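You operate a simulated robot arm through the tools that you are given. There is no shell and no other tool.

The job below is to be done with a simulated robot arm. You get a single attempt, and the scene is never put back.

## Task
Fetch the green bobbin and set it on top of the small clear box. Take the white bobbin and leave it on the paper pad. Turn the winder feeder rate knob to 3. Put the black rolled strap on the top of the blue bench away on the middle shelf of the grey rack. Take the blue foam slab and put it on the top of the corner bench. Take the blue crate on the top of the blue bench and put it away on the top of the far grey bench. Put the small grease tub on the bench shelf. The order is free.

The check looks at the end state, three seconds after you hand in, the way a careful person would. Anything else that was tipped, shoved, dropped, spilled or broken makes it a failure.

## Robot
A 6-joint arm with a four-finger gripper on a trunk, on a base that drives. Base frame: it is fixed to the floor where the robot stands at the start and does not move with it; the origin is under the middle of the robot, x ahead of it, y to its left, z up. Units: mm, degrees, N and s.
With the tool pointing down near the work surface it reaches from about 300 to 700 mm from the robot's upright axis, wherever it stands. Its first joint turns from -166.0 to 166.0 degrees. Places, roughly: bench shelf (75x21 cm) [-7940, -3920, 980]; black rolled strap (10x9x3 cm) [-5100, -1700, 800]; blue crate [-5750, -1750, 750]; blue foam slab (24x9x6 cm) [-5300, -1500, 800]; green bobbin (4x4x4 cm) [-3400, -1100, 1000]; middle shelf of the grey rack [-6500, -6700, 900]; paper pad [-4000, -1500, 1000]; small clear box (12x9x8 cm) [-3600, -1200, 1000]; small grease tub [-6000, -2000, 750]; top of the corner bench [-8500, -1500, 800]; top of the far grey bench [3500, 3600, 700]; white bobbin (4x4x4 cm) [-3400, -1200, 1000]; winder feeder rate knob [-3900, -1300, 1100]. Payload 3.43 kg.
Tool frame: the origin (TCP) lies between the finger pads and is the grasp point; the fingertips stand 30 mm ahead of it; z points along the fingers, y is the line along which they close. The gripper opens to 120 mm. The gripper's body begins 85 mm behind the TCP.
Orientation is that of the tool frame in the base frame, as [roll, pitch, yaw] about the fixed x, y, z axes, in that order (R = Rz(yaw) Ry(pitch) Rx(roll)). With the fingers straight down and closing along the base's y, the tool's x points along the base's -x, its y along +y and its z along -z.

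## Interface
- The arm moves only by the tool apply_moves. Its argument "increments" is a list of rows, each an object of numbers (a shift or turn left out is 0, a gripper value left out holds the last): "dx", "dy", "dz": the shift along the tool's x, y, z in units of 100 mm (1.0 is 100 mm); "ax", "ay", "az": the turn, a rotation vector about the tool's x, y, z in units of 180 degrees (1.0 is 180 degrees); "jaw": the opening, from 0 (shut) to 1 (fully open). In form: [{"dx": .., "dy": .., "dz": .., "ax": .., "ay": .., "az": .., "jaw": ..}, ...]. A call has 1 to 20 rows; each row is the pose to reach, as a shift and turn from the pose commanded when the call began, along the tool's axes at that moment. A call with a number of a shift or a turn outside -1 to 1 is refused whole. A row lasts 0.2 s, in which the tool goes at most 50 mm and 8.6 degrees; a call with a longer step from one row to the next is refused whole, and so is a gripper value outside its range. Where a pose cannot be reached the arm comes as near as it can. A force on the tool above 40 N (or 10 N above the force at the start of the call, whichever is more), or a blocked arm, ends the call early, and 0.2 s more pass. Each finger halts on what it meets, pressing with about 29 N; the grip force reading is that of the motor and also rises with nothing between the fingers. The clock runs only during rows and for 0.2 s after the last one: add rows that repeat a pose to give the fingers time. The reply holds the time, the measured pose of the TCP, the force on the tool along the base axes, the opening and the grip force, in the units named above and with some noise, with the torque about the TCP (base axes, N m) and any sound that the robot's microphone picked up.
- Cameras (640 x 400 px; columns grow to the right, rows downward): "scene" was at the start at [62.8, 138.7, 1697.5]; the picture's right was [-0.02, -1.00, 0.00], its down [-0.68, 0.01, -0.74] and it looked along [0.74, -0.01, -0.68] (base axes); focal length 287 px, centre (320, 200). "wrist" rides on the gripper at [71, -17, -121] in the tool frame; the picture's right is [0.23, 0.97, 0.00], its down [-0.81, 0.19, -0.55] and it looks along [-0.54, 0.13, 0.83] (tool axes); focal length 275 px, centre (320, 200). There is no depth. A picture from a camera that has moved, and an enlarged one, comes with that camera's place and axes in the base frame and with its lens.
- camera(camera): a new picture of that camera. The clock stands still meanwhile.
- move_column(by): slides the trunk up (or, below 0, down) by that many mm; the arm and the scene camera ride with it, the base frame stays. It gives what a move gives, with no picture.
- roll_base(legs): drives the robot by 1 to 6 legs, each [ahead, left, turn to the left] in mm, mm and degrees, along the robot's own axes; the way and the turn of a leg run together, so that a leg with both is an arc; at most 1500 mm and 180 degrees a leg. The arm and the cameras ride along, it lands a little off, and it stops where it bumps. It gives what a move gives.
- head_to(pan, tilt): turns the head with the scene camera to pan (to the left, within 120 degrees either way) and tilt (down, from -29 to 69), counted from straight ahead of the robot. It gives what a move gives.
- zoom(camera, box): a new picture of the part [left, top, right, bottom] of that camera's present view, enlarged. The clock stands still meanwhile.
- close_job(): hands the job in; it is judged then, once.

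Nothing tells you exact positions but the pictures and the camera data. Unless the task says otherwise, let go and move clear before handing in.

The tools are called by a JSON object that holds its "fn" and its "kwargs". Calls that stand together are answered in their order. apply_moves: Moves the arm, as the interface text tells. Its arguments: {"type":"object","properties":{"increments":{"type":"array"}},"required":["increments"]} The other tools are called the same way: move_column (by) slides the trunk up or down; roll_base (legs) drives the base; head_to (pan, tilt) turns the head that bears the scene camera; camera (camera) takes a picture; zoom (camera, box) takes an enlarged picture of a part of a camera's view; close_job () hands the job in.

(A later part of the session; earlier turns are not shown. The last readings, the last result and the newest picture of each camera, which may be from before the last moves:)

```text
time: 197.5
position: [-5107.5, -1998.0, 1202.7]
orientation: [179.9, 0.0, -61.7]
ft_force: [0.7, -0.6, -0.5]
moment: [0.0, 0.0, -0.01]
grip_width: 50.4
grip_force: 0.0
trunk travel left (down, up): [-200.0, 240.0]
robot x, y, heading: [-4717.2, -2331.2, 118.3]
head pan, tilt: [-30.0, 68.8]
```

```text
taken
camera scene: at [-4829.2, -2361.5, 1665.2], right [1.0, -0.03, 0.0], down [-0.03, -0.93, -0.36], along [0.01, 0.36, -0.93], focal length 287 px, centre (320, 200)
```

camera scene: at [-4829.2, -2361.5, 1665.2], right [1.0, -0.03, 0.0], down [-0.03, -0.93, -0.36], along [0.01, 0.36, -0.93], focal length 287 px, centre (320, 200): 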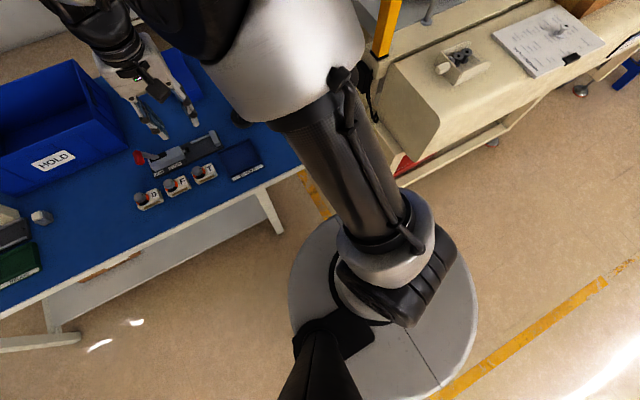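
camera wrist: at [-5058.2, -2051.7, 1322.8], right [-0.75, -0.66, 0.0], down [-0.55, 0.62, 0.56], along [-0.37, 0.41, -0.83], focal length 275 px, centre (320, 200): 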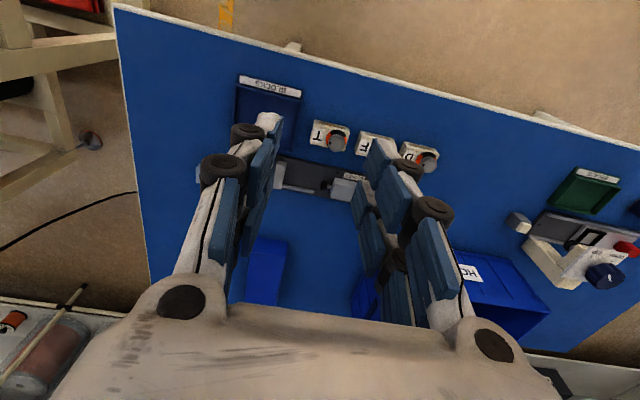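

The grey disc I see is the trunk's top, not the base. I'll move closer, zooming in on the strap and its neighbours.

{"fn": "roll_base", "kwargs": {"legs": [[120, 0, 0]]}}

{"fn": "head_to", "kwargs": {"pan": 10, "tilt": 55}}

{"fn": "camera", "kwargs": {"camera": "scene"}}

{"fn": "zoom", "kwargs": {"camera": "scene", "box": [260, 150, 440, 270]}}

{"fn": "camera", "kwargs": {"camera": "wrist"}}

```text
time: 198.8
position: [-5164.2, -1891.9, 1203.4]
orientation: [179.9, 0.1, -61.6]
ft_force: [-1.8, 1.4, 0.2]
moment: [-0.03, -0.03, 0.02]
grip_width: 50.3
grip_force: 0.0
trunk travel left (down, up): [-200.0, 240.0]
robot x, y, heading: [-4775.0, -2227.4, 118.3]
head pan, tilt: [-30.0, 68.8]
```

```text
time: 199.8
position: [-5164.4, -1890.7, 1203.7]
orientation: [180.0, 0.2, -61.6]
ft_force: [0.2, 0.9, 0.2]
moment: [0.01, 0.01, 0.02]
grip_width: 50.2
grip_force: 0.1
trunk travel left (down, up): [-200.0, 240.0]
robot x, y, heading: [-4774.3, -2224.2, 117.9]
head pan, tilt: [10.0, 55.0]
```

```text
taken
camera scene: at [-4932.5, -2254.9, 1680.7], right [0.78, 0.62, 0.0], down [0.51, -0.64, -0.57], along [-0.36, 0.45, -0.82], focal length 287 px, centre (320, 200)
```

scene: 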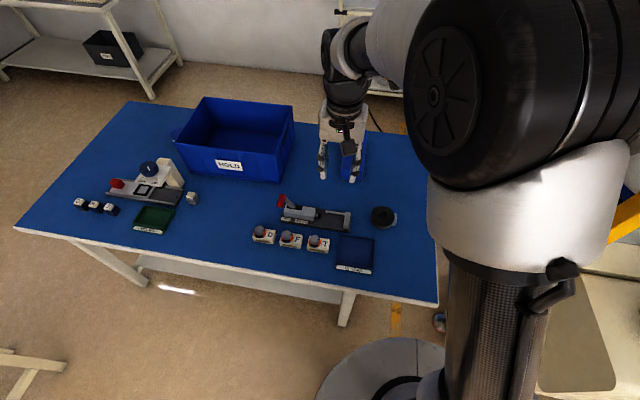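

```text
3.33 times, centred on (350, 210) of scene
camera zoom: at [-4932.5, -2254.9, 1680.7], right [0.78, 0.62, 0.0], down [0.51, -0.64, -0.57], along [-0.36, 0.45, -0.82], focal length 957 px, centre (220, 167)
```

zoom: 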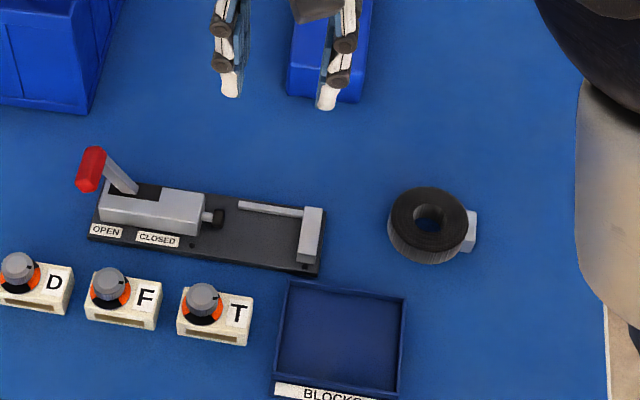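

```text
taken
camera wrist: at [-5115.3, -1945.8, 1322.8], right [-0.75, -0.66, 0.0], down [-0.55, 0.62, 0.56], along [-0.37, 0.41, -0.83], focal length 275 px, centre (320, 200)
```

wrist: 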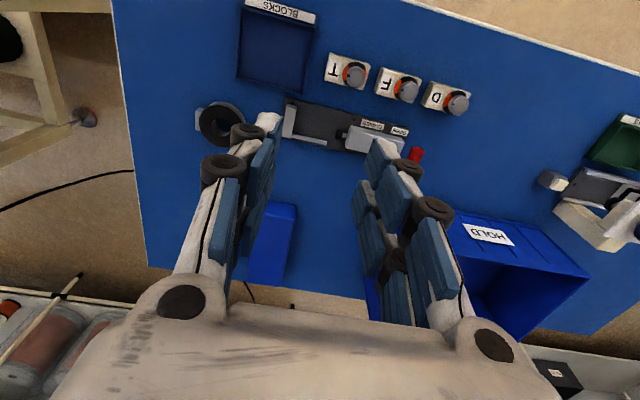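

The strap is a 9 cm ring at about (−5090, −1683) with clear space on both sides. I'll pitch the tool 45° so the strap stays flat and can later slide into the rack shelf, then move in.

{"fn": "apply_moves", "kwargs": {"increments": [{"dy": -0.45, "jaw": 0.7}, {"dy": -0.9, "jaw": 1.0}]}}

{"fn": "apply_moves", "kwargs": {"increments": [{"dy": -0.3, "ay": -0.045, "jaw": 1.0}, {"dy": -0.6, "ay": -0.09}, {"dy": -0.72, "ay": -0.135}, {"dy": -0.72, "ay": -0.18}, {"dy": -0.72, "ay": -0.225}, {"dy": -0.72, "ay": -0.25}]}}

{"fn": "camera", "kwargs": {"camera": "wrist"}}

```text
time: 200.4
position: [-5085.3, -1850.2, 1203.6]
orientation: [179.8, 0.1, -61.5]
ft_force: [0.1, 0.1, -0.7]
moment: [-0.01, 0.0, -0.01]
grip_width: 89.5
grip_force: 0.0
trunk travel left (down, up): [-200.0, 240.0]
robot x, y, heading: [-4772.7, -2229.0, 118.3]
head pan, tilt: [10.0, 55.0]
```

```text
time: 201.8
position: [-5033.6, -1822.8, 1202.8]
orientation: [176.3, 42.1, -62.1]
ft_force: [-0.4, 0.0, 0.3]
moment: [-0.02, 0.02, 0.03]
grip_width: 120.1
grip_force: 0.0
out of reach, approached as far as the arm can: row 5, 6
trunk travel left (down, up): [-200.0, 240.0]
robot x, y, heading: [-4774.8, -2227.1, 118.2]
head pan, tilt: [10.0, 55.0]
```

```text
taken
camera wrist: at [-4950.4, -1926.8, 1241.8], right [-0.76, -0.64, -0.11], down [-0.24, 0.13, 0.96], along [-0.6, 0.76, -0.25], focal length 275 px, centre (320, 200)
```

wrist: 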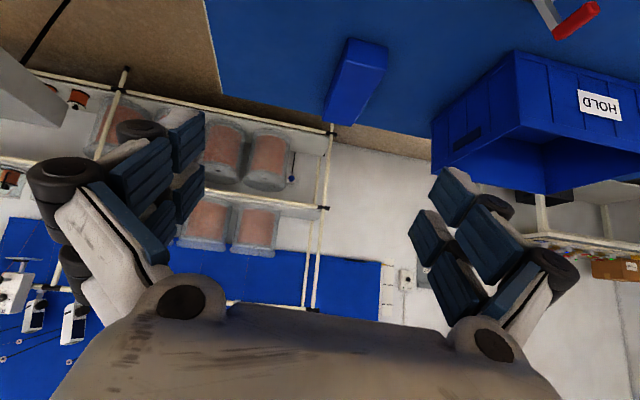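

{"fn": "apply_moves", "kwargs": {"increments": [{"dx": -0.04, "dz": 0.3}, {"dx": -0.08, "dz": 0.6}, {"dx": -0.12, "dz": 0.91}]}}

{"fn": "apply_moves", "kwargs": {"increments": [{"dx": -0.04, "dz": 0.3}, {"dx": -0.08, "dz": 0.6}, {"dx": -0.12, "dz": 0.91}]}}

{"fn": "camera", "kwargs": {"camera": "wrist"}}

```text
time: 202.6
position: [-5056.9, -1749.3, 1144.7]
orientation: [179.8, 45.0, -61.8]
ft_force: [-0.3, -0.5, 0.0]
moment: [-0.02, 0.0, -0.02]
grip_width: 119.8
grip_force: 0.1
trunk travel left (down, up): [-200.0, 240.0]
robot x, y, heading: [-4772.5, -2226.7, 118.6]
head pan, tilt: [10.0, 55.0]
```

```text
time: 203.4
position: [-5091.0, -1686.5, 1090.4]
orientation: [179.9, 45.0, -61.8]
ft_force: [-1.4, 0.3, 0.5]
moment: [-0.03, -0.01, -0.01]
grip_width: 119.8
grip_force: 0.0
trunk travel left (down, up): [-200.0, 240.0]
robot x, y, heading: [-4776.0, -2229.3, 118.5]
head pan, tilt: [10.0, 55.0]
```

```text
taken
camera wrist: at [-5012.1, -1796.1, 1123.5], right [-0.78, -0.61, -0.16], down [-0.25, 0.07, 0.96], along [-0.57, 0.79, -0.21], focal length 275 px, centre (320, 200)
```

wrist: 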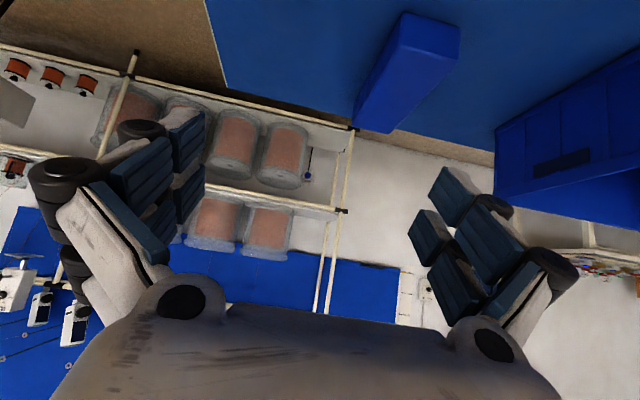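

{"fn": "apply_moves", "kwargs": {"increments": [{"dx": 0.3, "dz": 0.3}, {"dx": 0.6, "dz": 0.6}, {"dx": 0.9, "dz": 0.9}]}}

{"fn": "apply_moves", "kwargs": {"increments": [{"dx": 0.3, "dz": 0.3}, {"dx": 0.5, "dz": 0.5}, {"dx": 0.6, "dz": 0.6}]}}

{"fn": "camera", "kwargs": {"camera": "wrist"}}

{"fn": "camera", "kwargs": {"camera": "scene"}}

```text
time: 204.2
position: [-5095.6, -1686.4, 964.0]
orientation: [179.7, 45.2, -61.9]
ft_force: [-0.1, 1.2, -0.1]
moment: [-0.03, 0.01, 0.0]
grip_width: 120.0
grip_force: 0.1
trunk travel left (down, up): [-200.0, 240.0]
robot x, y, heading: [-4774.0, -2226.1, 118.3]
head pan, tilt: [10.0, 55.0]
```

```text
time: 205.0
position: [-5092.4, -1686.7, 878.7]
orientation: [179.8, 45.3, -61.8]
ft_force: [-0.4, 0.7, 0.5]
moment: [-0.03, -0.02, 0.01]
grip_width: 120.0
grip_force: 0.1
trunk travel left (down, up): [-200.0, 240.0]
robot x, y, heading: [-4773.6, -2229.1, 118.3]
head pan, tilt: [10.0, 55.0]
```

```text
taken
camera wrist: at [-5013.1, -1796.2, 912.4], right [-0.78, -0.6, -0.16], down [-0.25, 0.07, 0.97], along [-0.57, 0.79, -0.21], focal length 275 px, centre (320, 200)
```

wrist: 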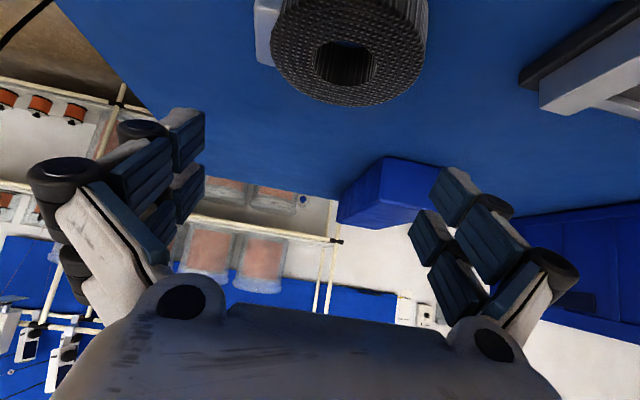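

```text
taken
camera scene: at [-4932.7, -2254.6, 1680.7], right [0.78, 0.62, 0.0], down [0.51, -0.64, -0.57], along [-0.36, 0.45, -0.82], focal length 287 px, centre (320, 200)
```

scene: 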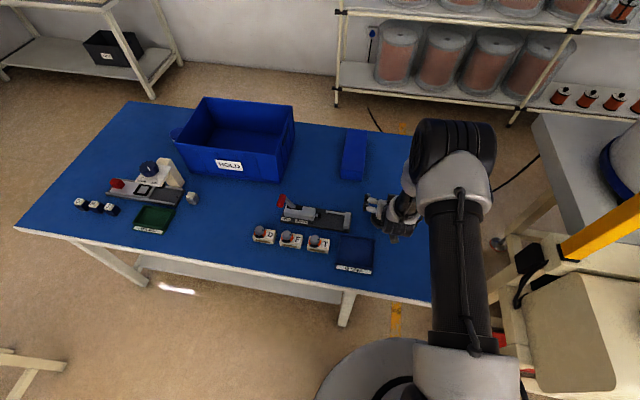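

Three sight lines agree the strap's top is at z≈808, centred under the gripper. Descending in small steps around it.

{"fn": "apply_moves", "kwargs": {"increments": [{"dx": 0.1, "dz": 0.1}, {"dx": 0.2, "dz": 0.2}, {"dx": 0.28, "dz": 0.28}, {"dx": 0.33, "dz": 0.33}]}}

{"fn": "camera", "kwargs": {"camera": "wrist"}}

{"fn": "apply_moves", "kwargs": {"increments": [{"dx": 0.02, "dz": 0.02}, {"dx": 0.04, "dz": 0.04}, {"dx": 0.06, "dz": 0.06}]}}

```text
time: 206.0
position: [-5092.0, -1687.1, 832.5]
orientation: [179.7, 45.1, -61.7]
ft_force: [-0.3, -0.6, 0.6]
moment: [0.0, -0.01, 0.0]
grip_width: 120.0
grip_force: 0.1
trunk travel left (down, up): [-200.0, 240.0]
robot x, y, heading: [-4774.6, -2227.4, 118.2]
head pan, tilt: [10.0, 55.0]
```

```text
taken
camera wrist: at [-5013.0, -1796.9, 866.5], right [-0.78, -0.61, -0.16], down [-0.25, 0.07, 0.97], along [-0.57, 0.79, -0.21], focal length 275 px, centre (320, 200)
```

wrist: 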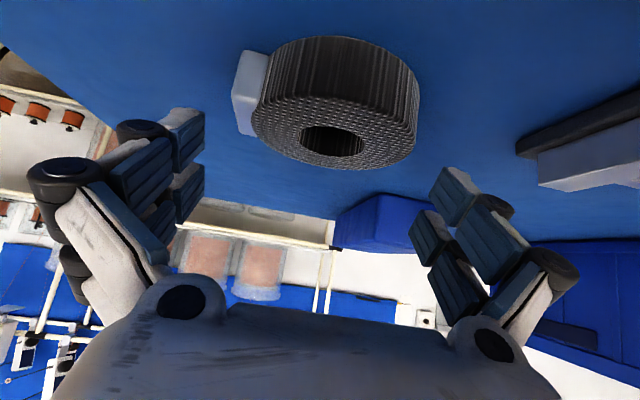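

```text
time: 206.8
position: [-5092.3, -1687.3, 822.8]
orientation: [179.7, 45.1, -61.9]
ft_force: [0.4, 0.2, -0.6]
moment: [0.03, 0.0, 0.0]
grip_width: 120.1
grip_force: 0.0
trunk travel left (down, up): [-200.0, 240.0]
robot x, y, heading: [-4777.3, -2224.7, 118.5]
head pan, tilt: [10.0, 55.0]
```

{"fn": "apply_moves", "kwargs": {"increments": [{"dx": 0.02, "dz": 0.02}, {"dx": 0.04, "dz": 0.04}, {"dx": 0.06, "dz": 0.06}]}}

{"fn": "camera", "kwargs": {"camera": "wrist"}}

```text
time: 207.6
position: [-5093.5, -1686.1, 815.6]
orientation: [179.8, 45.2, -61.8]
ft_force: [0.9, -0.2, 1.1]
moment: [0.03, 0.01, -0.02]
grip_width: 119.9
grip_force: 0.1
trunk travel left (down, up): [-200.0, 240.0]
robot x, y, heading: [-4772.6, -2227.5, 118.5]
head pan, tilt: [10.0, 55.0]
```

```text
taken
camera wrist: at [-5012.8, -1796.7, 849.3], right [-0.78, -0.6, -0.16], down [-0.25, 0.07, 0.97], along [-0.57, 0.79, -0.21], focal length 275 px, centre (320, 200)
```

wrist: 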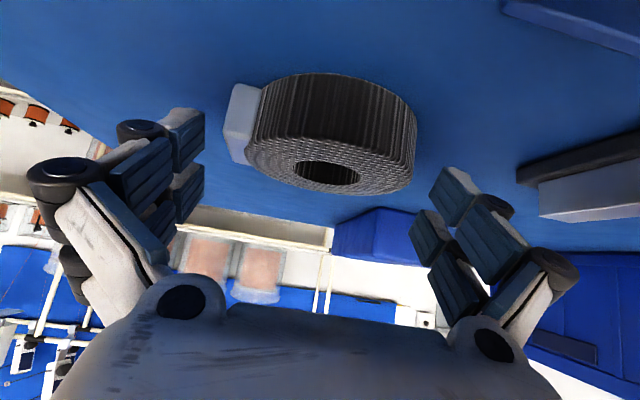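

{"fn": "apply_moves", "kwargs": {"increments": [{"dx": 0.02, "dz": 0.02}, {"dx": 0.04, "dz": 0.04}, {"dx": 0.06, "dz": 0.06}]}}

```text
time: 208.4
position: [-5092.3, -1686.2, 806.8]
orientation: [179.8, 45.1, -61.9]
ft_force: [-0.1, -0.6, 0.1]
moment: [0.01, -0.03, -0.01]
grip_width: 120.0
grip_force: 0.1
trunk travel left (down, up): [-200.0, 240.0]
robot x, y, heading: [-4776.2, -2222.2, 118.2]
head pan, tilt: [10.0, 55.0]
```

{"fn": "apply_moves", "kwargs": {"increments": [{"jaw": 0.9}, {"jaw": 0.8}, {"jaw": 0.7}, {"jaw": 0.65}, {"jaw": 0.65}, {"jaw": 0.65}]}}

{"fn": "camera", "kwargs": {"camera": "wrist"}}

```text
time: 209.8
position: [-5090.2, -1686.8, 810.1]
orientation: [179.8, 45.5, -62.0]
ft_force: [20.5, -0.1, 29.1]
moment: [0.64, -2.06, -0.46]
grip_width: 99.8
grip_force: 19.0
trunk travel left (down, up): [-200.0, 240.0]
robot x, y, heading: [-4774.9, -2226.6, 118.3]
head pan, tilt: [10.0, 55.0]
```

```text
taken
camera wrist: at [-5010.9, -1796.6, 842.9], right [-0.78, -0.6, -0.16], down [-0.25, 0.06, 0.97], along [-0.57, 0.8, -0.2], focal length 275 px, centre (320, 200)
```

wrist: 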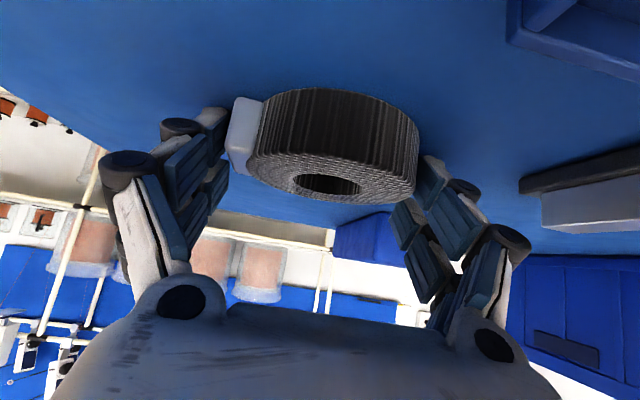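

{"fn": "apply_moves", "kwargs": {"increments": [{"dx": -0.025, "dz": -0.025, "jaw": 0.88}, {"dx": -0.05, "dz": -0.05, "jaw": 0.88}, {"dx": -0.05, "dz": -0.05, "jaw": 0.88}]}}

{"fn": "apply_moves", "kwargs": {"increments": [{"jaw": 0.8}, {"jaw": 0.75}, {"jaw": 0.65}, {"jaw": 0.65}, {"jaw": 0.65}]}}

{"fn": "camera", "kwargs": {"camera": "wrist"}}

```text
time: 210.6
position: [-5093.1, -1687.8, 814.8]
orientation: [179.8, 45.0, -61.7]
ft_force: [0.6, -0.4, 0.5]
moment: [0.02, 0.0, 0.02]
grip_width: 105.8
grip_force: 0.1
trunk travel left (down, up): [-200.0, 240.0]
robot x, y, heading: [-4778.2, -2228.7, 118.7]
head pan, tilt: [10.0, 55.0]
```

```text
time: 211.8
position: [-5092.0, -1686.1, 815.5]
orientation: [179.7, 45.1, -61.9]
ft_force: [3.3, 0.1, 3.8]
moment: [-0.06, -0.12, -0.02]
grip_width: 91.6
grip_force: 28.5
trunk travel left (down, up): [-200.0, 240.0]
robot x, y, heading: [-4773.9, -2224.4, 118.2]
head pan, tilt: [10.0, 55.0]
```

```text
taken
camera wrist: at [-5012.7, -1796.8, 848.4], right [-0.78, -0.6, -0.16], down [-0.25, 0.07, 0.97], along [-0.57, 0.79, -0.21], focal length 275 px, centre (320, 200)
```

wrist: 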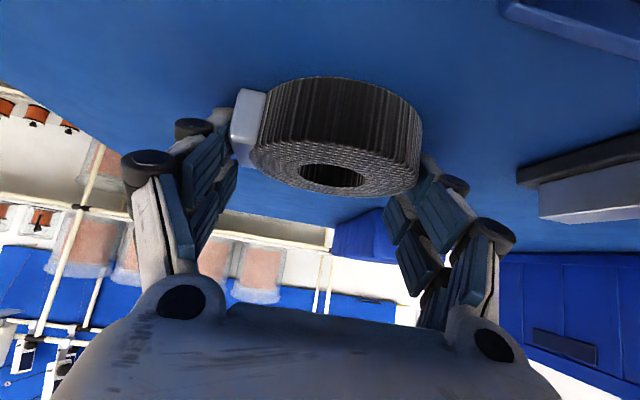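

{"fn": "apply_moves", "kwargs": {"increments": [{"dx": -0.03, "dz": -0.03}, {"dx": -0.07, "dz": -0.07}, {"dx": -0.12, "dz": -0.12}, {"dx": -0.18, "dz": -0.18}]}}

{"fn": "camera", "kwargs": {"camera": "wrist"}}

```text
time: 212.8
position: [-5091.9, -1687.6, 839.7]
orientation: [179.7, 45.1, -61.8]
ft_force: [0.1, 0.0, -1.7]
moment: [-0.04, 0.01, 0.0]
grip_width: 91.2
grip_force: 29.5
trunk travel left (down, up): [-200.0, 240.0]
robot x, y, heading: [-4776.6, -2229.2, 118.3]
head pan, tilt: [10.0, 55.0]
```

```text
taken
camera wrist: at [-5013.0, -1796.6, 873.5], right [-0.78, -0.61, -0.16], down [-0.25, 0.07, 0.97], along [-0.57, 0.79, -0.21], focal length 275 px, centre (320, 200)
```

wrist: 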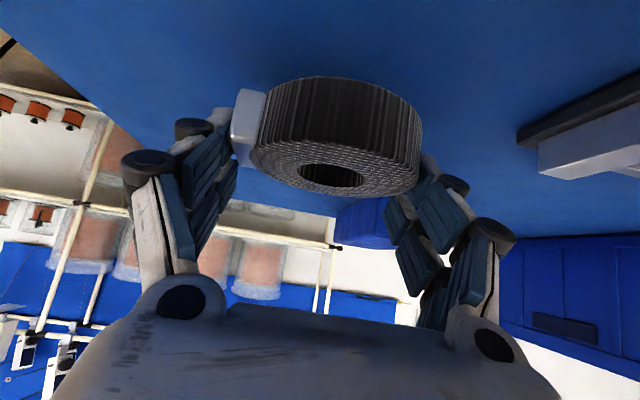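

The strap is lifted and held level. I'll raise it, back off the bench, and drive around toward the grey rack.

{"fn": "apply_moves", "kwargs": {"increments": [{"dx": -0.3, "dz": -0.3}, {"dx": -0.6, "dz": -0.6}, {"dx": -0.9, "dz": -0.9}]}}

{"fn": "apply_moves", "kwargs": {"increments": [{"dx": -0.3, "dz": -0.3}, {"dx": -0.5, "dz": -0.5}]}}

{"fn": "roll_base", "kwargs": {"legs": [[-700, 0, 0], [-1000, 600, 0]]}}

{"fn": "camera", "kwargs": {"camera": "wrist"}}

```text
time: 213.6
position: [-5091.3, -1689.0, 967.2]
orientation: [179.7, 45.1, -61.8]
ft_force: [0.4, 0.0, -2.8]
moment: [0.0, 0.04, -0.01]
grip_width: 91.2
grip_force: 28.9
trunk travel left (down, up): [-200.0, 240.0]
robot x, y, heading: [-4777.7, -2230.8, 118.3]
head pan, tilt: [10.0, 55.0]
```

```text
time: 214.2
position: [-5090.8, -1686.1, 1037.1]
orientation: [179.8, 45.1, -61.8]
ft_force: [-0.7, 0.2, -2.2]
moment: [0.01, -0.01, 0.01]
grip_width: 91.5
grip_force: 29.1
trunk travel left (down, up): [-200.0, 240.0]
robot x, y, heading: [-4770.3, -2227.0, 118.2]
head pan, tilt: [10.0, 55.0]
```

```text
time: 223.6
position: [-4818.8, -3456.5, 1037.5]
orientation: [179.8, 45.0, -61.7]
ft_force: [-0.3, -0.3, -1.3]
moment: [-0.01, -0.02, -0.01]
grip_width: 90.9
grip_force: 28.9
trunk travel left (down, up): [-200.0, 240.0]
robot x, y, heading: [-4500.1, -3999.3, 118.5]
head pan, tilt: [10.0, 55.0]
```

```text
taken
camera wrist: at [-4739.2, -3566.8, 1071.1], right [-0.78, -0.61, -0.16], down [-0.25, 0.07, 0.97], along [-0.58, 0.79, -0.21], focal length 275 px, centre (320, 200)
```

wrist: 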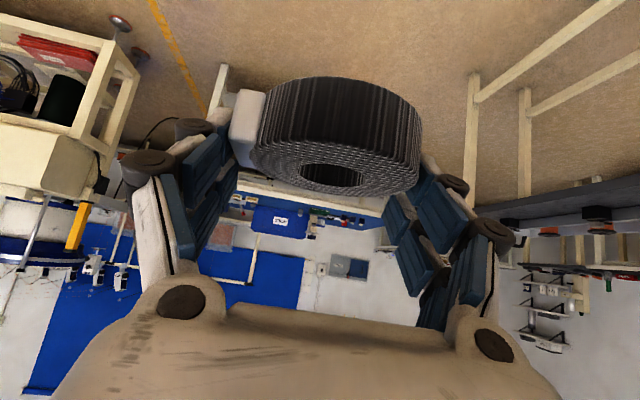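

{"fn": "roll_base", "kwargs": {"legs": [[0, 0, 90]]}}

{"fn": "head_to", "kwargs": {"pan": 15, "tilt": 20}}

{"fn": "camera", "kwargs": {"camera": "scene"}}

```text
time: 227.8
position: [-5033.0, -4326.2, 1037.3]
orientation: [179.8, 45.2, 29.3]
ft_force: [0.7, -0.6, -1.6]
moment: [-0.01, 0.0, 0.02]
grip_width: 91.2
grip_force: 28.7
trunk travel left (down, up): [-200.0, 240.0]
robot x, y, heading: [-4499.4, -3995.9, -150.5]
head pan, tilt: [10.0, 55.0]
```

```text
time: 228.8
position: [-5034.1, -4324.6, 1037.0]
orientation: [179.8, 45.1, 29.5]
ft_force: [-0.4, 0.1, -1.9]
moment: [0.01, -0.03, 0.0]
grip_width: 91.4
grip_force: 29.6
trunk travel left (down, up): [-200.0, 240.0]
robot x, y, heading: [-4503.3, -3994.8, -150.5]
head pan, tilt: [15.0, 20.0]
```

```text
taken
camera scene: at [-4480.4, -4173.6, 1732.7], right [-0.7, 0.71, 0.0], down [0.24, 0.24, -0.94], along [-0.67, -0.66, -0.34], focal length 287 px, centre (320, 200)
```

scene: 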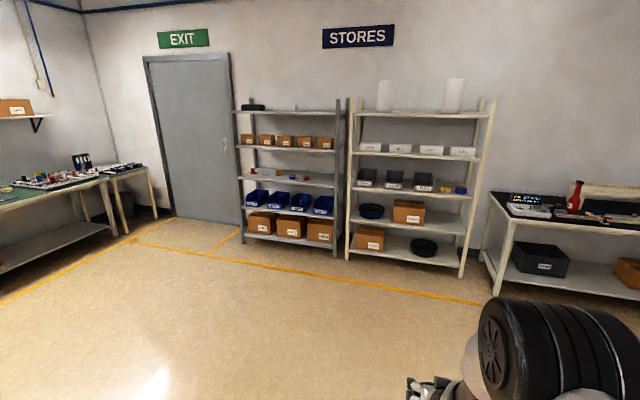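

{"fn": "roll_base", "kwargs": {"legs": [[1200, 750, -1]]}}

{"fn": "head_to", "kwargs": {"pan": 10, "tilt": 25}}

{"fn": "camera", "kwargs": {"camera": "scene"}}

{"fn": "zoom", "kwargs": {"camera": "scene", "box": [160, 80, 400, 230]}}

```text
time: 235.9
position: [-5721.5, -5562.9, 1037.3]
orientation: [179.8, 45.1, 28.9]
ft_force: [0.4, 0.3, -1.9]
moment: [0.02, 0.01, -0.01]
grip_width: 91.1
grip_force: 29.0
trunk travel left (down, up): [-200.0, 240.0]
robot x, y, heading: [-5179.0, -5238.3, -151.0]
head pan, tilt: [15.0, 20.0]
```

```text
time: 236.6
position: [-5719.4, -5562.8, 1036.4]
orientation: [179.8, 45.1, 28.9]
ft_force: [-0.1, -0.5, -1.9]
moment: [-0.05, -0.04, -0.01]
grip_width: 90.8
grip_force: 29.1
trunk travel left (down, up): [-200.0, 240.0]
robot x, y, heading: [-5183.9, -5240.3, -150.7]
head pan, tilt: [10.0, 25.0]
```

```text
taken
camera scene: at [-5170.1, -5409.9, 1724.7], right [-0.63, 0.78, 0.0], down [0.33, 0.27, -0.91], along [-0.7, -0.57, -0.42], focal length 287 px, centre (320, 200)
```

scene: 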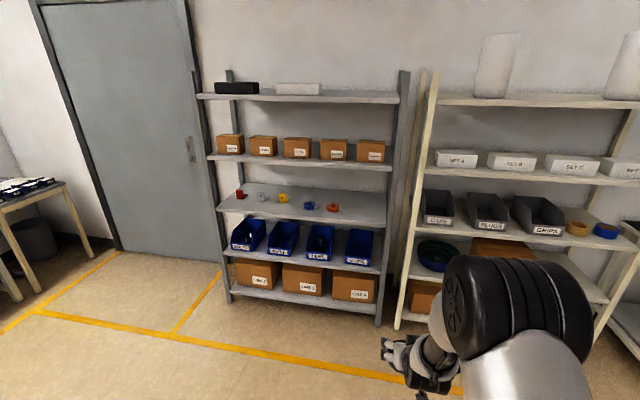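

```text
2.67 times, centred on (280, 155) of scene
camera zoom: at [-5170.1, -5409.9, 1724.7], right [-0.63, 0.78, 0.0], down [0.33, 0.27, -0.91], along [-0.7, -0.57, -0.42], focal length 765 px, centre (427, 320)
```

zoom: 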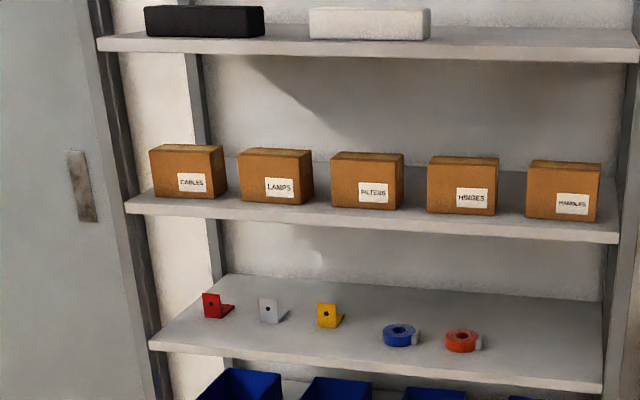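

The rack's middle shelf is actually at about z 830, the shelf above at about 1166 underside. Free spot: right end near the front, about (−6641, −6276). I'll align and approach.

{"fn": "roll_base", "kwargs": {"legs": [[850, 207, -1.7]]}}

{"fn": "head_to", "kwargs": {"pan": 5, "tilt": 35}}

{"fn": "camera", "kwargs": {"camera": "scene"}}

{"fn": "camera", "kwargs": {"camera": "wrist"}}

```text
time: 241.2
position: [-6376.5, -6128.2, 1037.3]
orientation: [179.8, 45.2, 27.0]
ft_force: [0.6, 0.2, -2.3]
moment: [-0.01, 0.01, 0.0]
grip_width: 90.9
grip_force: 28.6
trunk travel left (down, up): [-200.0, 240.0]
robot x, y, heading: [-5833.2, -5818.8, -152.6]
head pan, tilt: [10.0, 25.0]
```

```text
time: 241.9
position: [-6377.1, -6127.8, 1037.6]
orientation: [179.8, 45.2, 27.2]
ft_force: [0.5, -0.1, -2.1]
moment: [-0.01, 0.03, 0.05]
grip_width: 91.3
grip_force: 28.9
trunk travel left (down, up): [-200.0, 240.0]
robot x, y, heading: [-5832.6, -5822.4, -152.5]
head pan, tilt: [5.0, 35.0]
```

```text
taken
camera scene: at [-5823.5, -5982.1, 1708.9], right [-0.53, 0.85, 0.0], down [0.48, 0.31, -0.82], along [-0.69, -0.44, -0.57], focal length 287 px, centre (320, 200)
```

scene: 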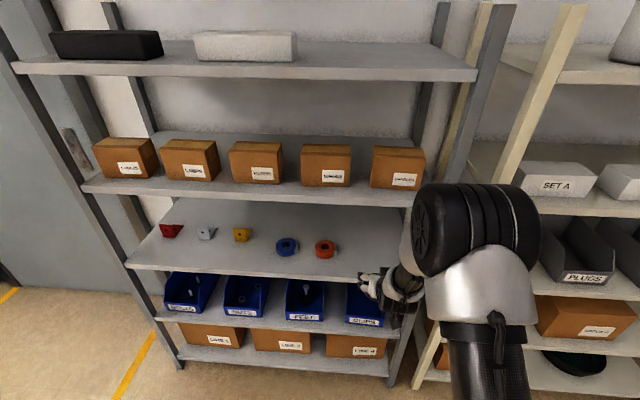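

```text
taken
camera wrist: at [-6264.0, -6048.4, 1071.0], right [0.59, -0.79, -0.16], down [-0.07, -0.25, 0.97], along [-0.8, -0.56, -0.21], focal length 275 px, centre (320, 200)
```

wrist: 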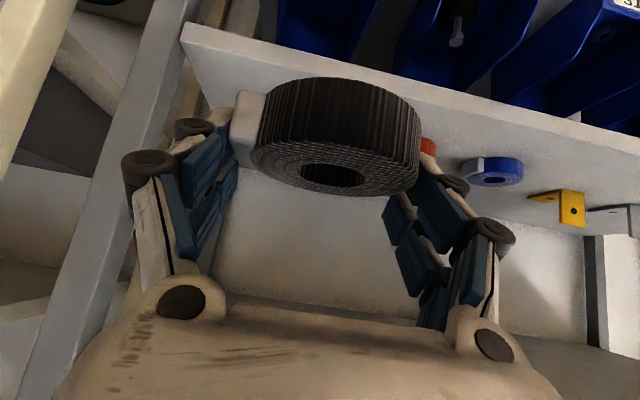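

{"fn": "apply_moves", "kwargs": {"increments": [{"dx": 0.33, "dz": 0.33}, {"dx": 0.66, "dz": 0.66}, {"dx": 0.98, "dz": 0.98, "dy": 0.08}]}}

{"fn": "roll_base", "kwargs": {"legs": [[150, 0, 0]]}}

{"fn": "camera", "kwargs": {"camera": "wrist"}}

{"fn": "camera", "kwargs": {"camera": "scene"}}

```text
time: 242.7
position: [-6374.3, -6135.4, 898.0]
orientation: [179.8, 45.2, 27.2]
ft_force: [-0.7, 0.9, -1.7]
moment: [0.05, -0.04, -0.02]
grip_width: 91.1
grip_force: 29.1
trunk travel left (down, up): [-200.0, 240.0]
robot x, y, heading: [-5829.6, -5818.4, -152.7]
head pan, tilt: [5.0, 35.0]
```

```text
time: 244.1
position: [-6506.6, -6203.2, 899.0]
orientation: [179.8, 44.9, 27.1]
ft_force: [0.3, 0.0, -2.3]
moment: [0.01, 0.0, 0.01]
grip_width: 91.0
grip_force: 29.2
trunk travel left (down, up): [-200.0, 240.0]
robot x, y, heading: [-5962.3, -5888.2, -152.7]
head pan, tilt: [5.0, 35.0]
```

```text
taken
camera wrist: at [-6394.3, -6124.7, 932.0], right [0.59, -0.79, -0.16], down [-0.07, -0.25, 0.96], along [-0.8, -0.56, -0.21], focal length 275 px, centre (320, 200)
```

wrist: 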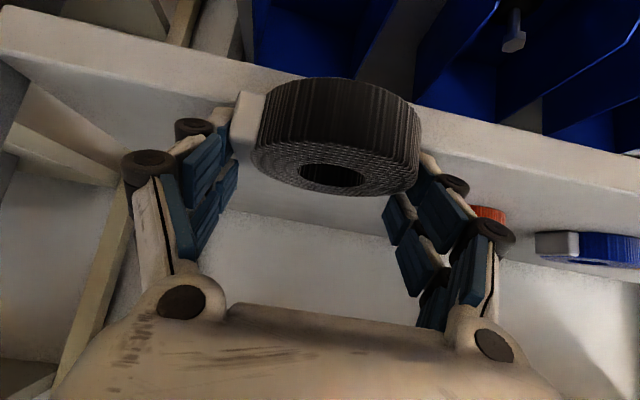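

```text
taken
camera scene: at [-5958.1, -6051.4, 1708.8], right [-0.53, 0.85, 0.0], down [0.49, 0.31, -0.82], along [-0.69, -0.44, -0.57], focal length 287 px, centre (320, 200)
```

scene: 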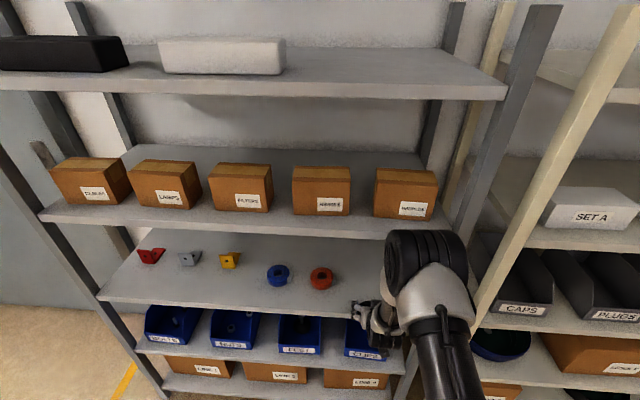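

{"fn": "zoom", "kwargs": {"camera": "wrist", "box": [0, 0, 260, 160]}}

{"fn": "zoom", "kwargs": {"camera": "wrist", "box": [380, 60, 640, 240]}}

```text
2.46 times, centred on (130, 80) of wrist
camera zoom: at [-6394.3, -6124.7, 932.0], right [0.59, -0.79, -0.16], down [-0.07, -0.25, 0.96], along [-0.8, -0.56, -0.21], focal length 678 px, centre (788, 495)
```

zoom: 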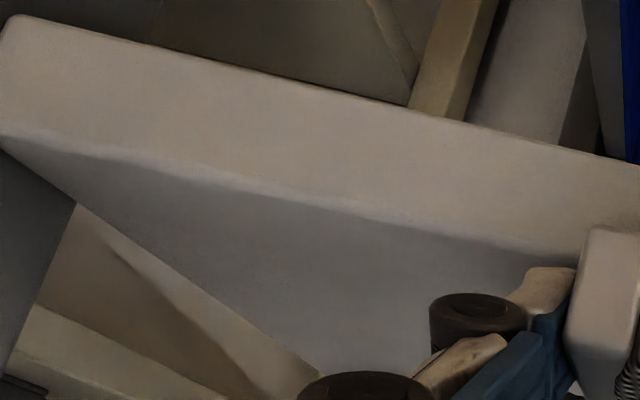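

```text
2.22 times, centred on (510, 150) of wrist
camera zoom: at [-6394.3, -6124.7, 932.0], right [0.59, -0.79, -0.16], down [-0.07, -0.25, 0.96], along [-0.8, -0.56, -0.21], focal length 612 px, centre (-102, 311)
```

zoom: 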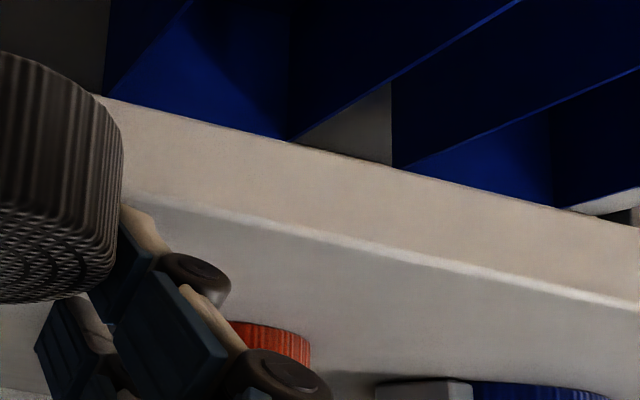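

{"fn": "zoom", "kwargs": {"camera": "scene", "box": [80, 220, 400, 400]}}

```text
2.00 times, centred on (240, 310) of scene
camera zoom: at [-5958.1, -6051.4, 1708.8], right [-0.53, 0.85, 0.0], down [0.49, 0.31, -0.82], along [-0.69, -0.44, -0.57], focal length 574 px, centre (480, -20)
```

zoom: 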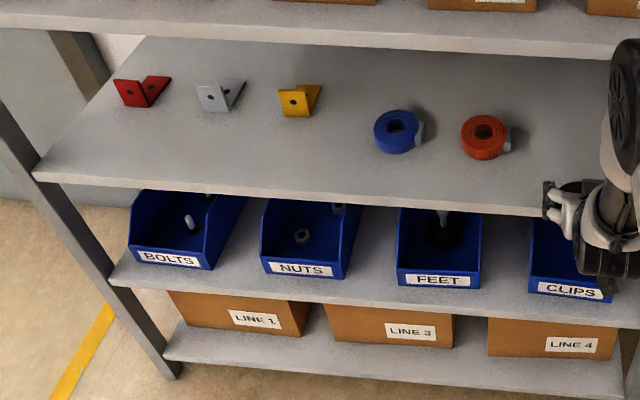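

Shelf height works out nearer z 850, with its front edge about 20–30 mm ahead of the tool. I'll flatten the tool by 10° to keep the forearm clear of the shelf above, raise slightly, and go in about 80 mm deep.

{"fn": "apply_moves", "kwargs": {"increments": [{"ay": -0.028, "dx": -0.06, "dz": -0.06}, {"ay": -0.0556, "dx": -0.12, "dz": -0.12}, {"ay": -0.0556, "dx": -0.12, "dz": -0.12}]}}

{"fn": "roll_base", "kwargs": {"legs": [[60, 0, 0]]}}

{"fn": "camera", "kwargs": {"camera": "wrist"}}

{"fn": "camera", "kwargs": {"camera": "scene"}}

```text
time: 244.9
position: [-6505.7, -6203.1, 914.7]
orientation: [179.7, 55.1, 27.0]
ft_force: [0.3, -0.4, -1.3]
moment: [0.02, 0.02, 0.01]
grip_width: 91.0
grip_force: 28.6
trunk travel left (down, up): [-200.0, 240.0]
robot x, y, heading: [-5965.5, -5886.5, -153.0]
head pan, tilt: [5.0, 35.0]
```

```text
time: 245.8
position: [-6559.3, -6230.9, 915.4]
orientation: [179.8, 55.0, 27.0]
ft_force: [-0.2, -0.2, -1.7]
moment: [0.03, -0.02, 0.0]
grip_width: 90.8
grip_force: 29.3
trunk travel left (down, up): [-200.0, 240.0]
robot x, y, heading: [-6017.8, -5918.6, -152.6]
head pan, tilt: [5.0, 35.0]
```

```text
taken
camera wrist: at [-6443.2, -6150.2, 925.0], right [0.56, -0.81, -0.19], down [0.08, -0.17, 0.98], along [-0.82, -0.57, -0.04], focal length 275 px, centre (320, 200)
```

wrist: 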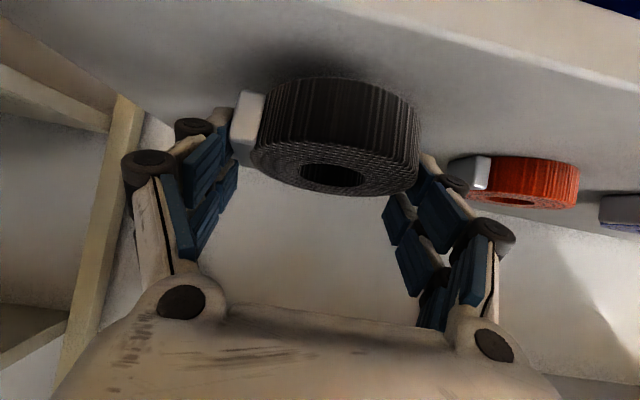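

```text
taken
camera scene: at [-6011.0, -6078.7, 1708.8], right [-0.53, 0.85, 0.0], down [0.49, 0.31, -0.82], along [-0.69, -0.44, -0.57], focal length 287 px, centre (320, 200)
```

scene: 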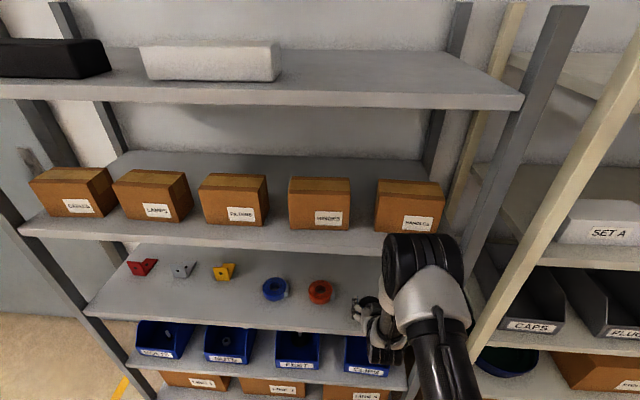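

{"fn": "apply_moves", "kwargs": {"increments": [{"dx": -0.1, "dz": 0.14}, {"dx": -0.2, "dz": 0.28}, {"dx": -0.287, "dz": 0.41}]}}

{"fn": "camera", "kwargs": {"camera": "wrist"}}

{"fn": "zoom", "kwargs": {"camera": "scene", "box": [300, 200, 540, 380]}}

```text
time: 246.6
position: [-6604.2, -6252.5, 915.1]
orientation: [179.8, 55.0, 26.9]
ft_force: [-0.2, 0.8, -1.7]
moment: [0.01, 0.0, 0.0]
grip_width: 90.9
grip_force: 29.2
trunk travel left (down, up): [-200.0, 240.0]
robot x, y, heading: [-6022.0, -5916.1, -152.5]
head pan, tilt: [5.0, 35.0]
```

```text
taken
camera wrist: at [-6486.9, -6172.9, 925.2], right [0.56, -0.81, -0.19], down [0.08, -0.17, 0.98], along [-0.82, -0.57, -0.04], focal length 275 px, centre (320, 200)
```

wrist: 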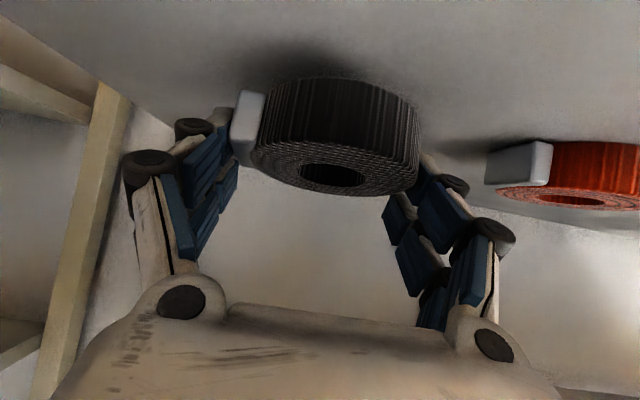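

```text
2.22 times, centred on (420, 290) of scene
camera zoom: at [-6010.1, -6078.1, 1708.9], right [-0.53, 0.85, 0.0], down [0.49, 0.31, -0.82], along [-0.69, -0.44, -0.57], focal length 638 px, centre (98, 0)
```

zoom: 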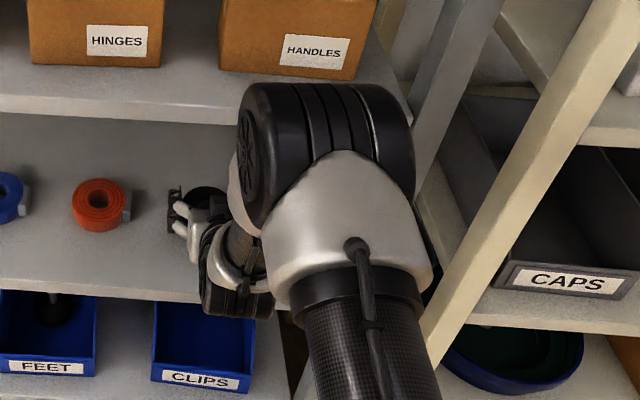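

{"fn": "apply_moves", "kwargs": {"increments": [{"dx": 0.04, "dz": 0.028}, {"dx": 0.082, "dz": 0.057}, {"dx": 0.12, "dz": 0.085}]}}

{"fn": "apply_moves", "kwargs": {"increments": [{"dx": 0.025, "dz": 0.017}, {"dx": 0.05, "dz": 0.034}]}}

{"fn": "apply_moves", "kwargs": {"increments": [{"dx": 0.025, "dz": 0.017}, {"dx": 0.05, "dz": 0.034}]}}

{"fn": "camera", "kwargs": {"camera": "wrist"}}

```text
time: 247.4
position: [-6604.6, -6254.4, 902.6]
orientation: [179.7, 55.3, 27.1]
ft_force: [0.0, 1.0, 2.6]
moment: [0.07, -0.2, 0.04]
grip_width: 91.2
grip_force: 29.3
trunk travel left (down, up): [-200.0, 240.0]
robot x, y, heading: [-6020.4, -5916.3, -152.3]
head pan, tilt: [5.0, 35.0]
```

```text
time: 248.0
position: [-6604.9, -6254.8, 897.7]
orientation: [179.6, 55.6, 27.0]
ft_force: [-4.2, -0.7, 15.3]
moment: [0.18, -0.47, 0.01]
grip_width: 91.3
grip_force: 29.1
trunk travel left (down, up): [-200.0, 240.0]
robot x, y, heading: [-6018.5, -5911.6, -153.0]
head pan, tilt: [5.0, 35.0]
```

```text
time: 248.6
position: [-6604.3, -6255.9, 891.9]
orientation: [179.7, 55.6, 26.9]
ft_force: [-9.3, -4.2, 20.4]
moment: [0.15, -0.28, 0.02]
grip_width: 91.1
grip_force: 28.9
trunk travel left (down, up): [-200.0, 240.0]
robot x, y, heading: [-6019.0, -5915.8, -152.5]
head pan, tilt: [5.0, 35.0]
```

```text
taken
camera wrist: at [-6488.0, -6174.2, 900.9], right [0.56, -0.81, -0.19], down [0.08, -0.17, 0.98], along [-0.82, -0.57, -0.03], focal length 275 px, centre (320, 200)
```

wrist: 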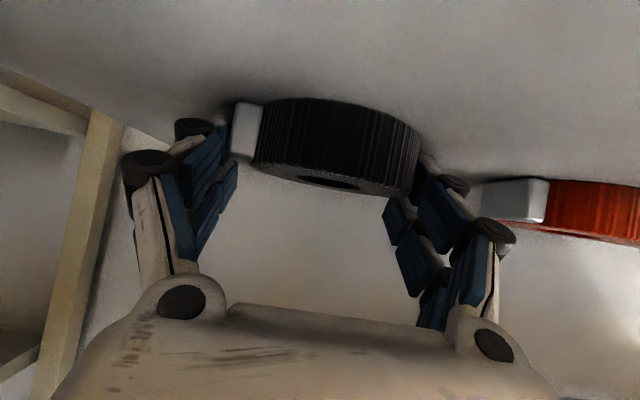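

The strap is resting on the shelf. Opening the jaws and withdrawing back and up.

{"fn": "apply_moves", "kwargs": {"increments": [{"jaw": 0.85}, {"jaw": 0.95}, {"jaw": 1.0}, {"jaw": 1.0}]}}

{"fn": "apply_moves", "kwargs": {"increments": [{"dz": -0.15, "dx": -0.04}, {"dz": -0.4, "dx": -0.06}, {"dz": -0.8, "dx": -0.06}]}}

{"fn": "camera", "kwargs": {"camera": "wrist"}}

{"fn": "roll_base", "kwargs": {"legs": [[-300, 0, 0]]}}

{"fn": "camera", "kwargs": {"camera": "scene"}}

```text
time: 249.6
position: [-6601.9, -6253.0, 888.4]
orientation: [179.7, 54.8, 27.1]
ft_force: [0.1, 0.3, -0.4]
moment: [0.03, -0.04, -0.01]
grip_width: 120.3
grip_force: 0.0
trunk travel left (down, up): [-200.0, 240.0]
robot x, y, heading: [-6016.2, -5917.2, -152.4]
head pan, tilt: [5.0, 35.0]
```

```text
time: 250.4
position: [-6546.3, -6224.7, 940.6]
orientation: [179.7, 55.1, 27.0]
ft_force: [-0.2, 0.5, 0.2]
moment: [0.0, 0.0, -0.01]
grip_width: 120.0
grip_force: 0.1
trunk travel left (down, up): [-200.0, 240.0]
robot x, y, heading: [-6018.0, -5914.1, -152.7]
head pan, tilt: [5.0, 35.0]
```

```text
taken
camera wrist: at [-6431.2, -6143.6, 950.0], right [0.56, -0.81, -0.19], down [0.08, -0.17, 0.98], along [-0.82, -0.57, -0.04], focal length 275 px, centre (320, 200)
```

wrist: 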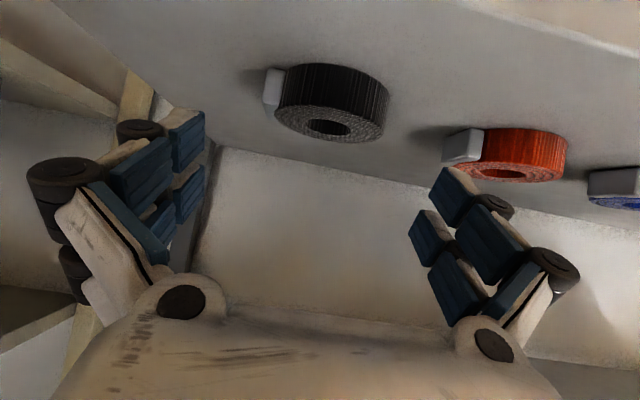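

```text
time: 252.5
position: [-6281.6, -6089.1, 939.8]
orientation: [179.9, 55.0, 27.0]
ft_force: [-0.1, 0.1, 0.4]
moment: [0.03, 0.0, -0.01]
grip_width: 120.0
grip_force: 0.0
trunk travel left (down, up): [-200.0, 240.0]
robot x, y, heading: [-5751.0, -5777.9, -152.5]
head pan, tilt: [5.0, 35.0]
```

```text
taken
camera scene: at [-5742.6, -5940.1, 1709.0], right [-0.54, 0.84, 0.0], down [0.48, 0.31, -0.82], along [-0.69, -0.44, -0.57], focal length 287 px, centre (320, 200)
```

scene: 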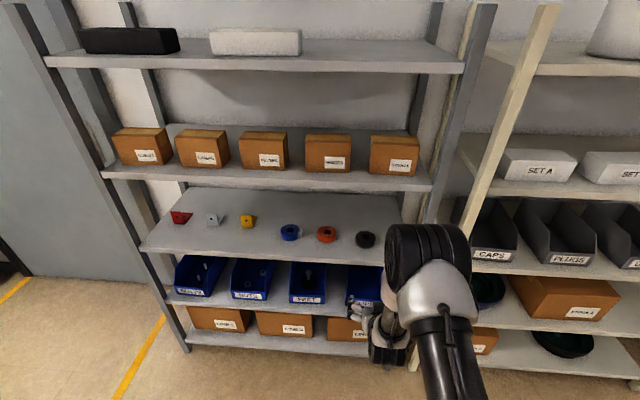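

The strap is flat on the middle shelf. Next: fold the arm back to tool-down, and travel around the dark table to the space behind the blue bench.

{"fn": "apply_moves", "kwargs": {"increments": [{"ay": 0.045, "jaw": 0.6}, {"ay": 0.09}, {"ay": 0.135}, {"ay": 0.18}, {"ay": 0.225}, {"ay": 0.27}, {"ay": 0.306}]}}

{"fn": "apply_moves", "kwargs": {"increments": [{"dx": 0.4, "dz": -0.4}, {"dx": 0.8, "dz": -0.8}, {"dx": 1.0, "dz": -1.0}]}}

{"fn": "apply_moves", "kwargs": {"increments": [{"dx": 0.2, "dz": -0.4}, {"dx": 0.4, "dz": -0.8}, {"dx": 0.5, "dz": -1.0}]}}

{"fn": "roll_base", "kwargs": {"legs": [[-200, 0, 0], [0, 0, -89]]}}

{"fn": "head_to", "kwargs": {"pan": 0, "tilt": 20}}

{"fn": "camera", "kwargs": {"camera": "scene"}}

```text
time: 254.1
position: [-6283.9, -6088.4, 940.0]
orientation: [179.9, 0.0, 27.4]
ft_force: [0.3, 0.2, 0.1]
moment: [0.03, 0.0, 0.0]
grip_width: 71.9
grip_force: 0.1
out of reach, approached as far as the arm can: row 4
trunk travel left (down, up): [-200.0, 240.0]
robot x, y, heading: [-5753.1, -5777.7, -152.5]
head pan, tilt: [5.0, 35.0]
```

```text
refused: row 1 steps farther than a row can; nothing moved
```

```text
time: 254.9
position: [-6236.5, -6065.6, 1040.6]
orientation: [179.9, 0.0, 27.3]
ft_force: [0.0, 0.2, 0.0]
moment: [-0.02, 0.04, 0.02]
grip_width: 71.9
grip_force: 0.1
trunk travel left (down, up): [-200.0, 240.0]
robot x, y, heading: [-5752.2, -5777.7, -152.5]
head pan, tilt: [5.0, 35.0]
```

```text
time: 260.2
position: [-5869.4, -5205.8, 1041.3]
orientation: [179.8, 0.1, -61.6]
ft_force: [0.4, -0.1, 0.1]
moment: [0.04, -0.01, -0.01]
grip_width: 71.9
grip_force: 0.0
trunk travel left (down, up): [-200.0, 240.0]
robot x, y, heading: [-5571.2, -5684.9, 118.5]
head pan, tilt: [5.0, 35.0]
```

```text
time: 261.0
position: [-5868.2, -5204.0, 1041.4]
orientation: [179.9, 0.0, -61.6]
ft_force: [0.0, -0.6, 0.5]
moment: [0.0, 0.01, -0.01]
grip_width: 72.0
grip_force: 0.0
trunk travel left (down, up): [-200.0, 240.0]
robot x, y, heading: [-5567.9, -5686.7, 118.5]
head pan, tilt: [0.0, 20.0]
```

```text
taken
camera scene: at [-5730.9, -5688.3, 1732.7], right [0.88, 0.48, 0.0], down [0.16, -0.3, -0.94], along [-0.45, 0.83, -0.34], focal length 287 px, centre (320, 200)
```

scene: 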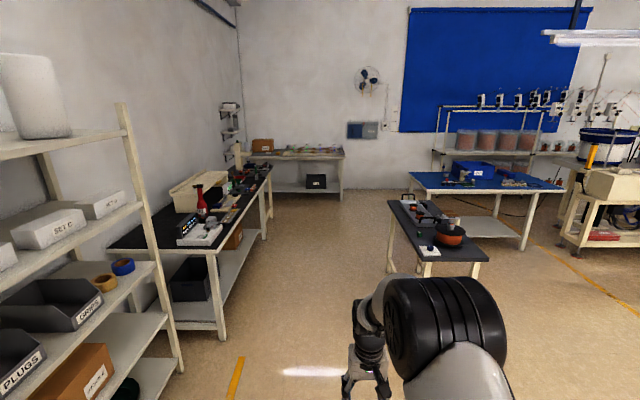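

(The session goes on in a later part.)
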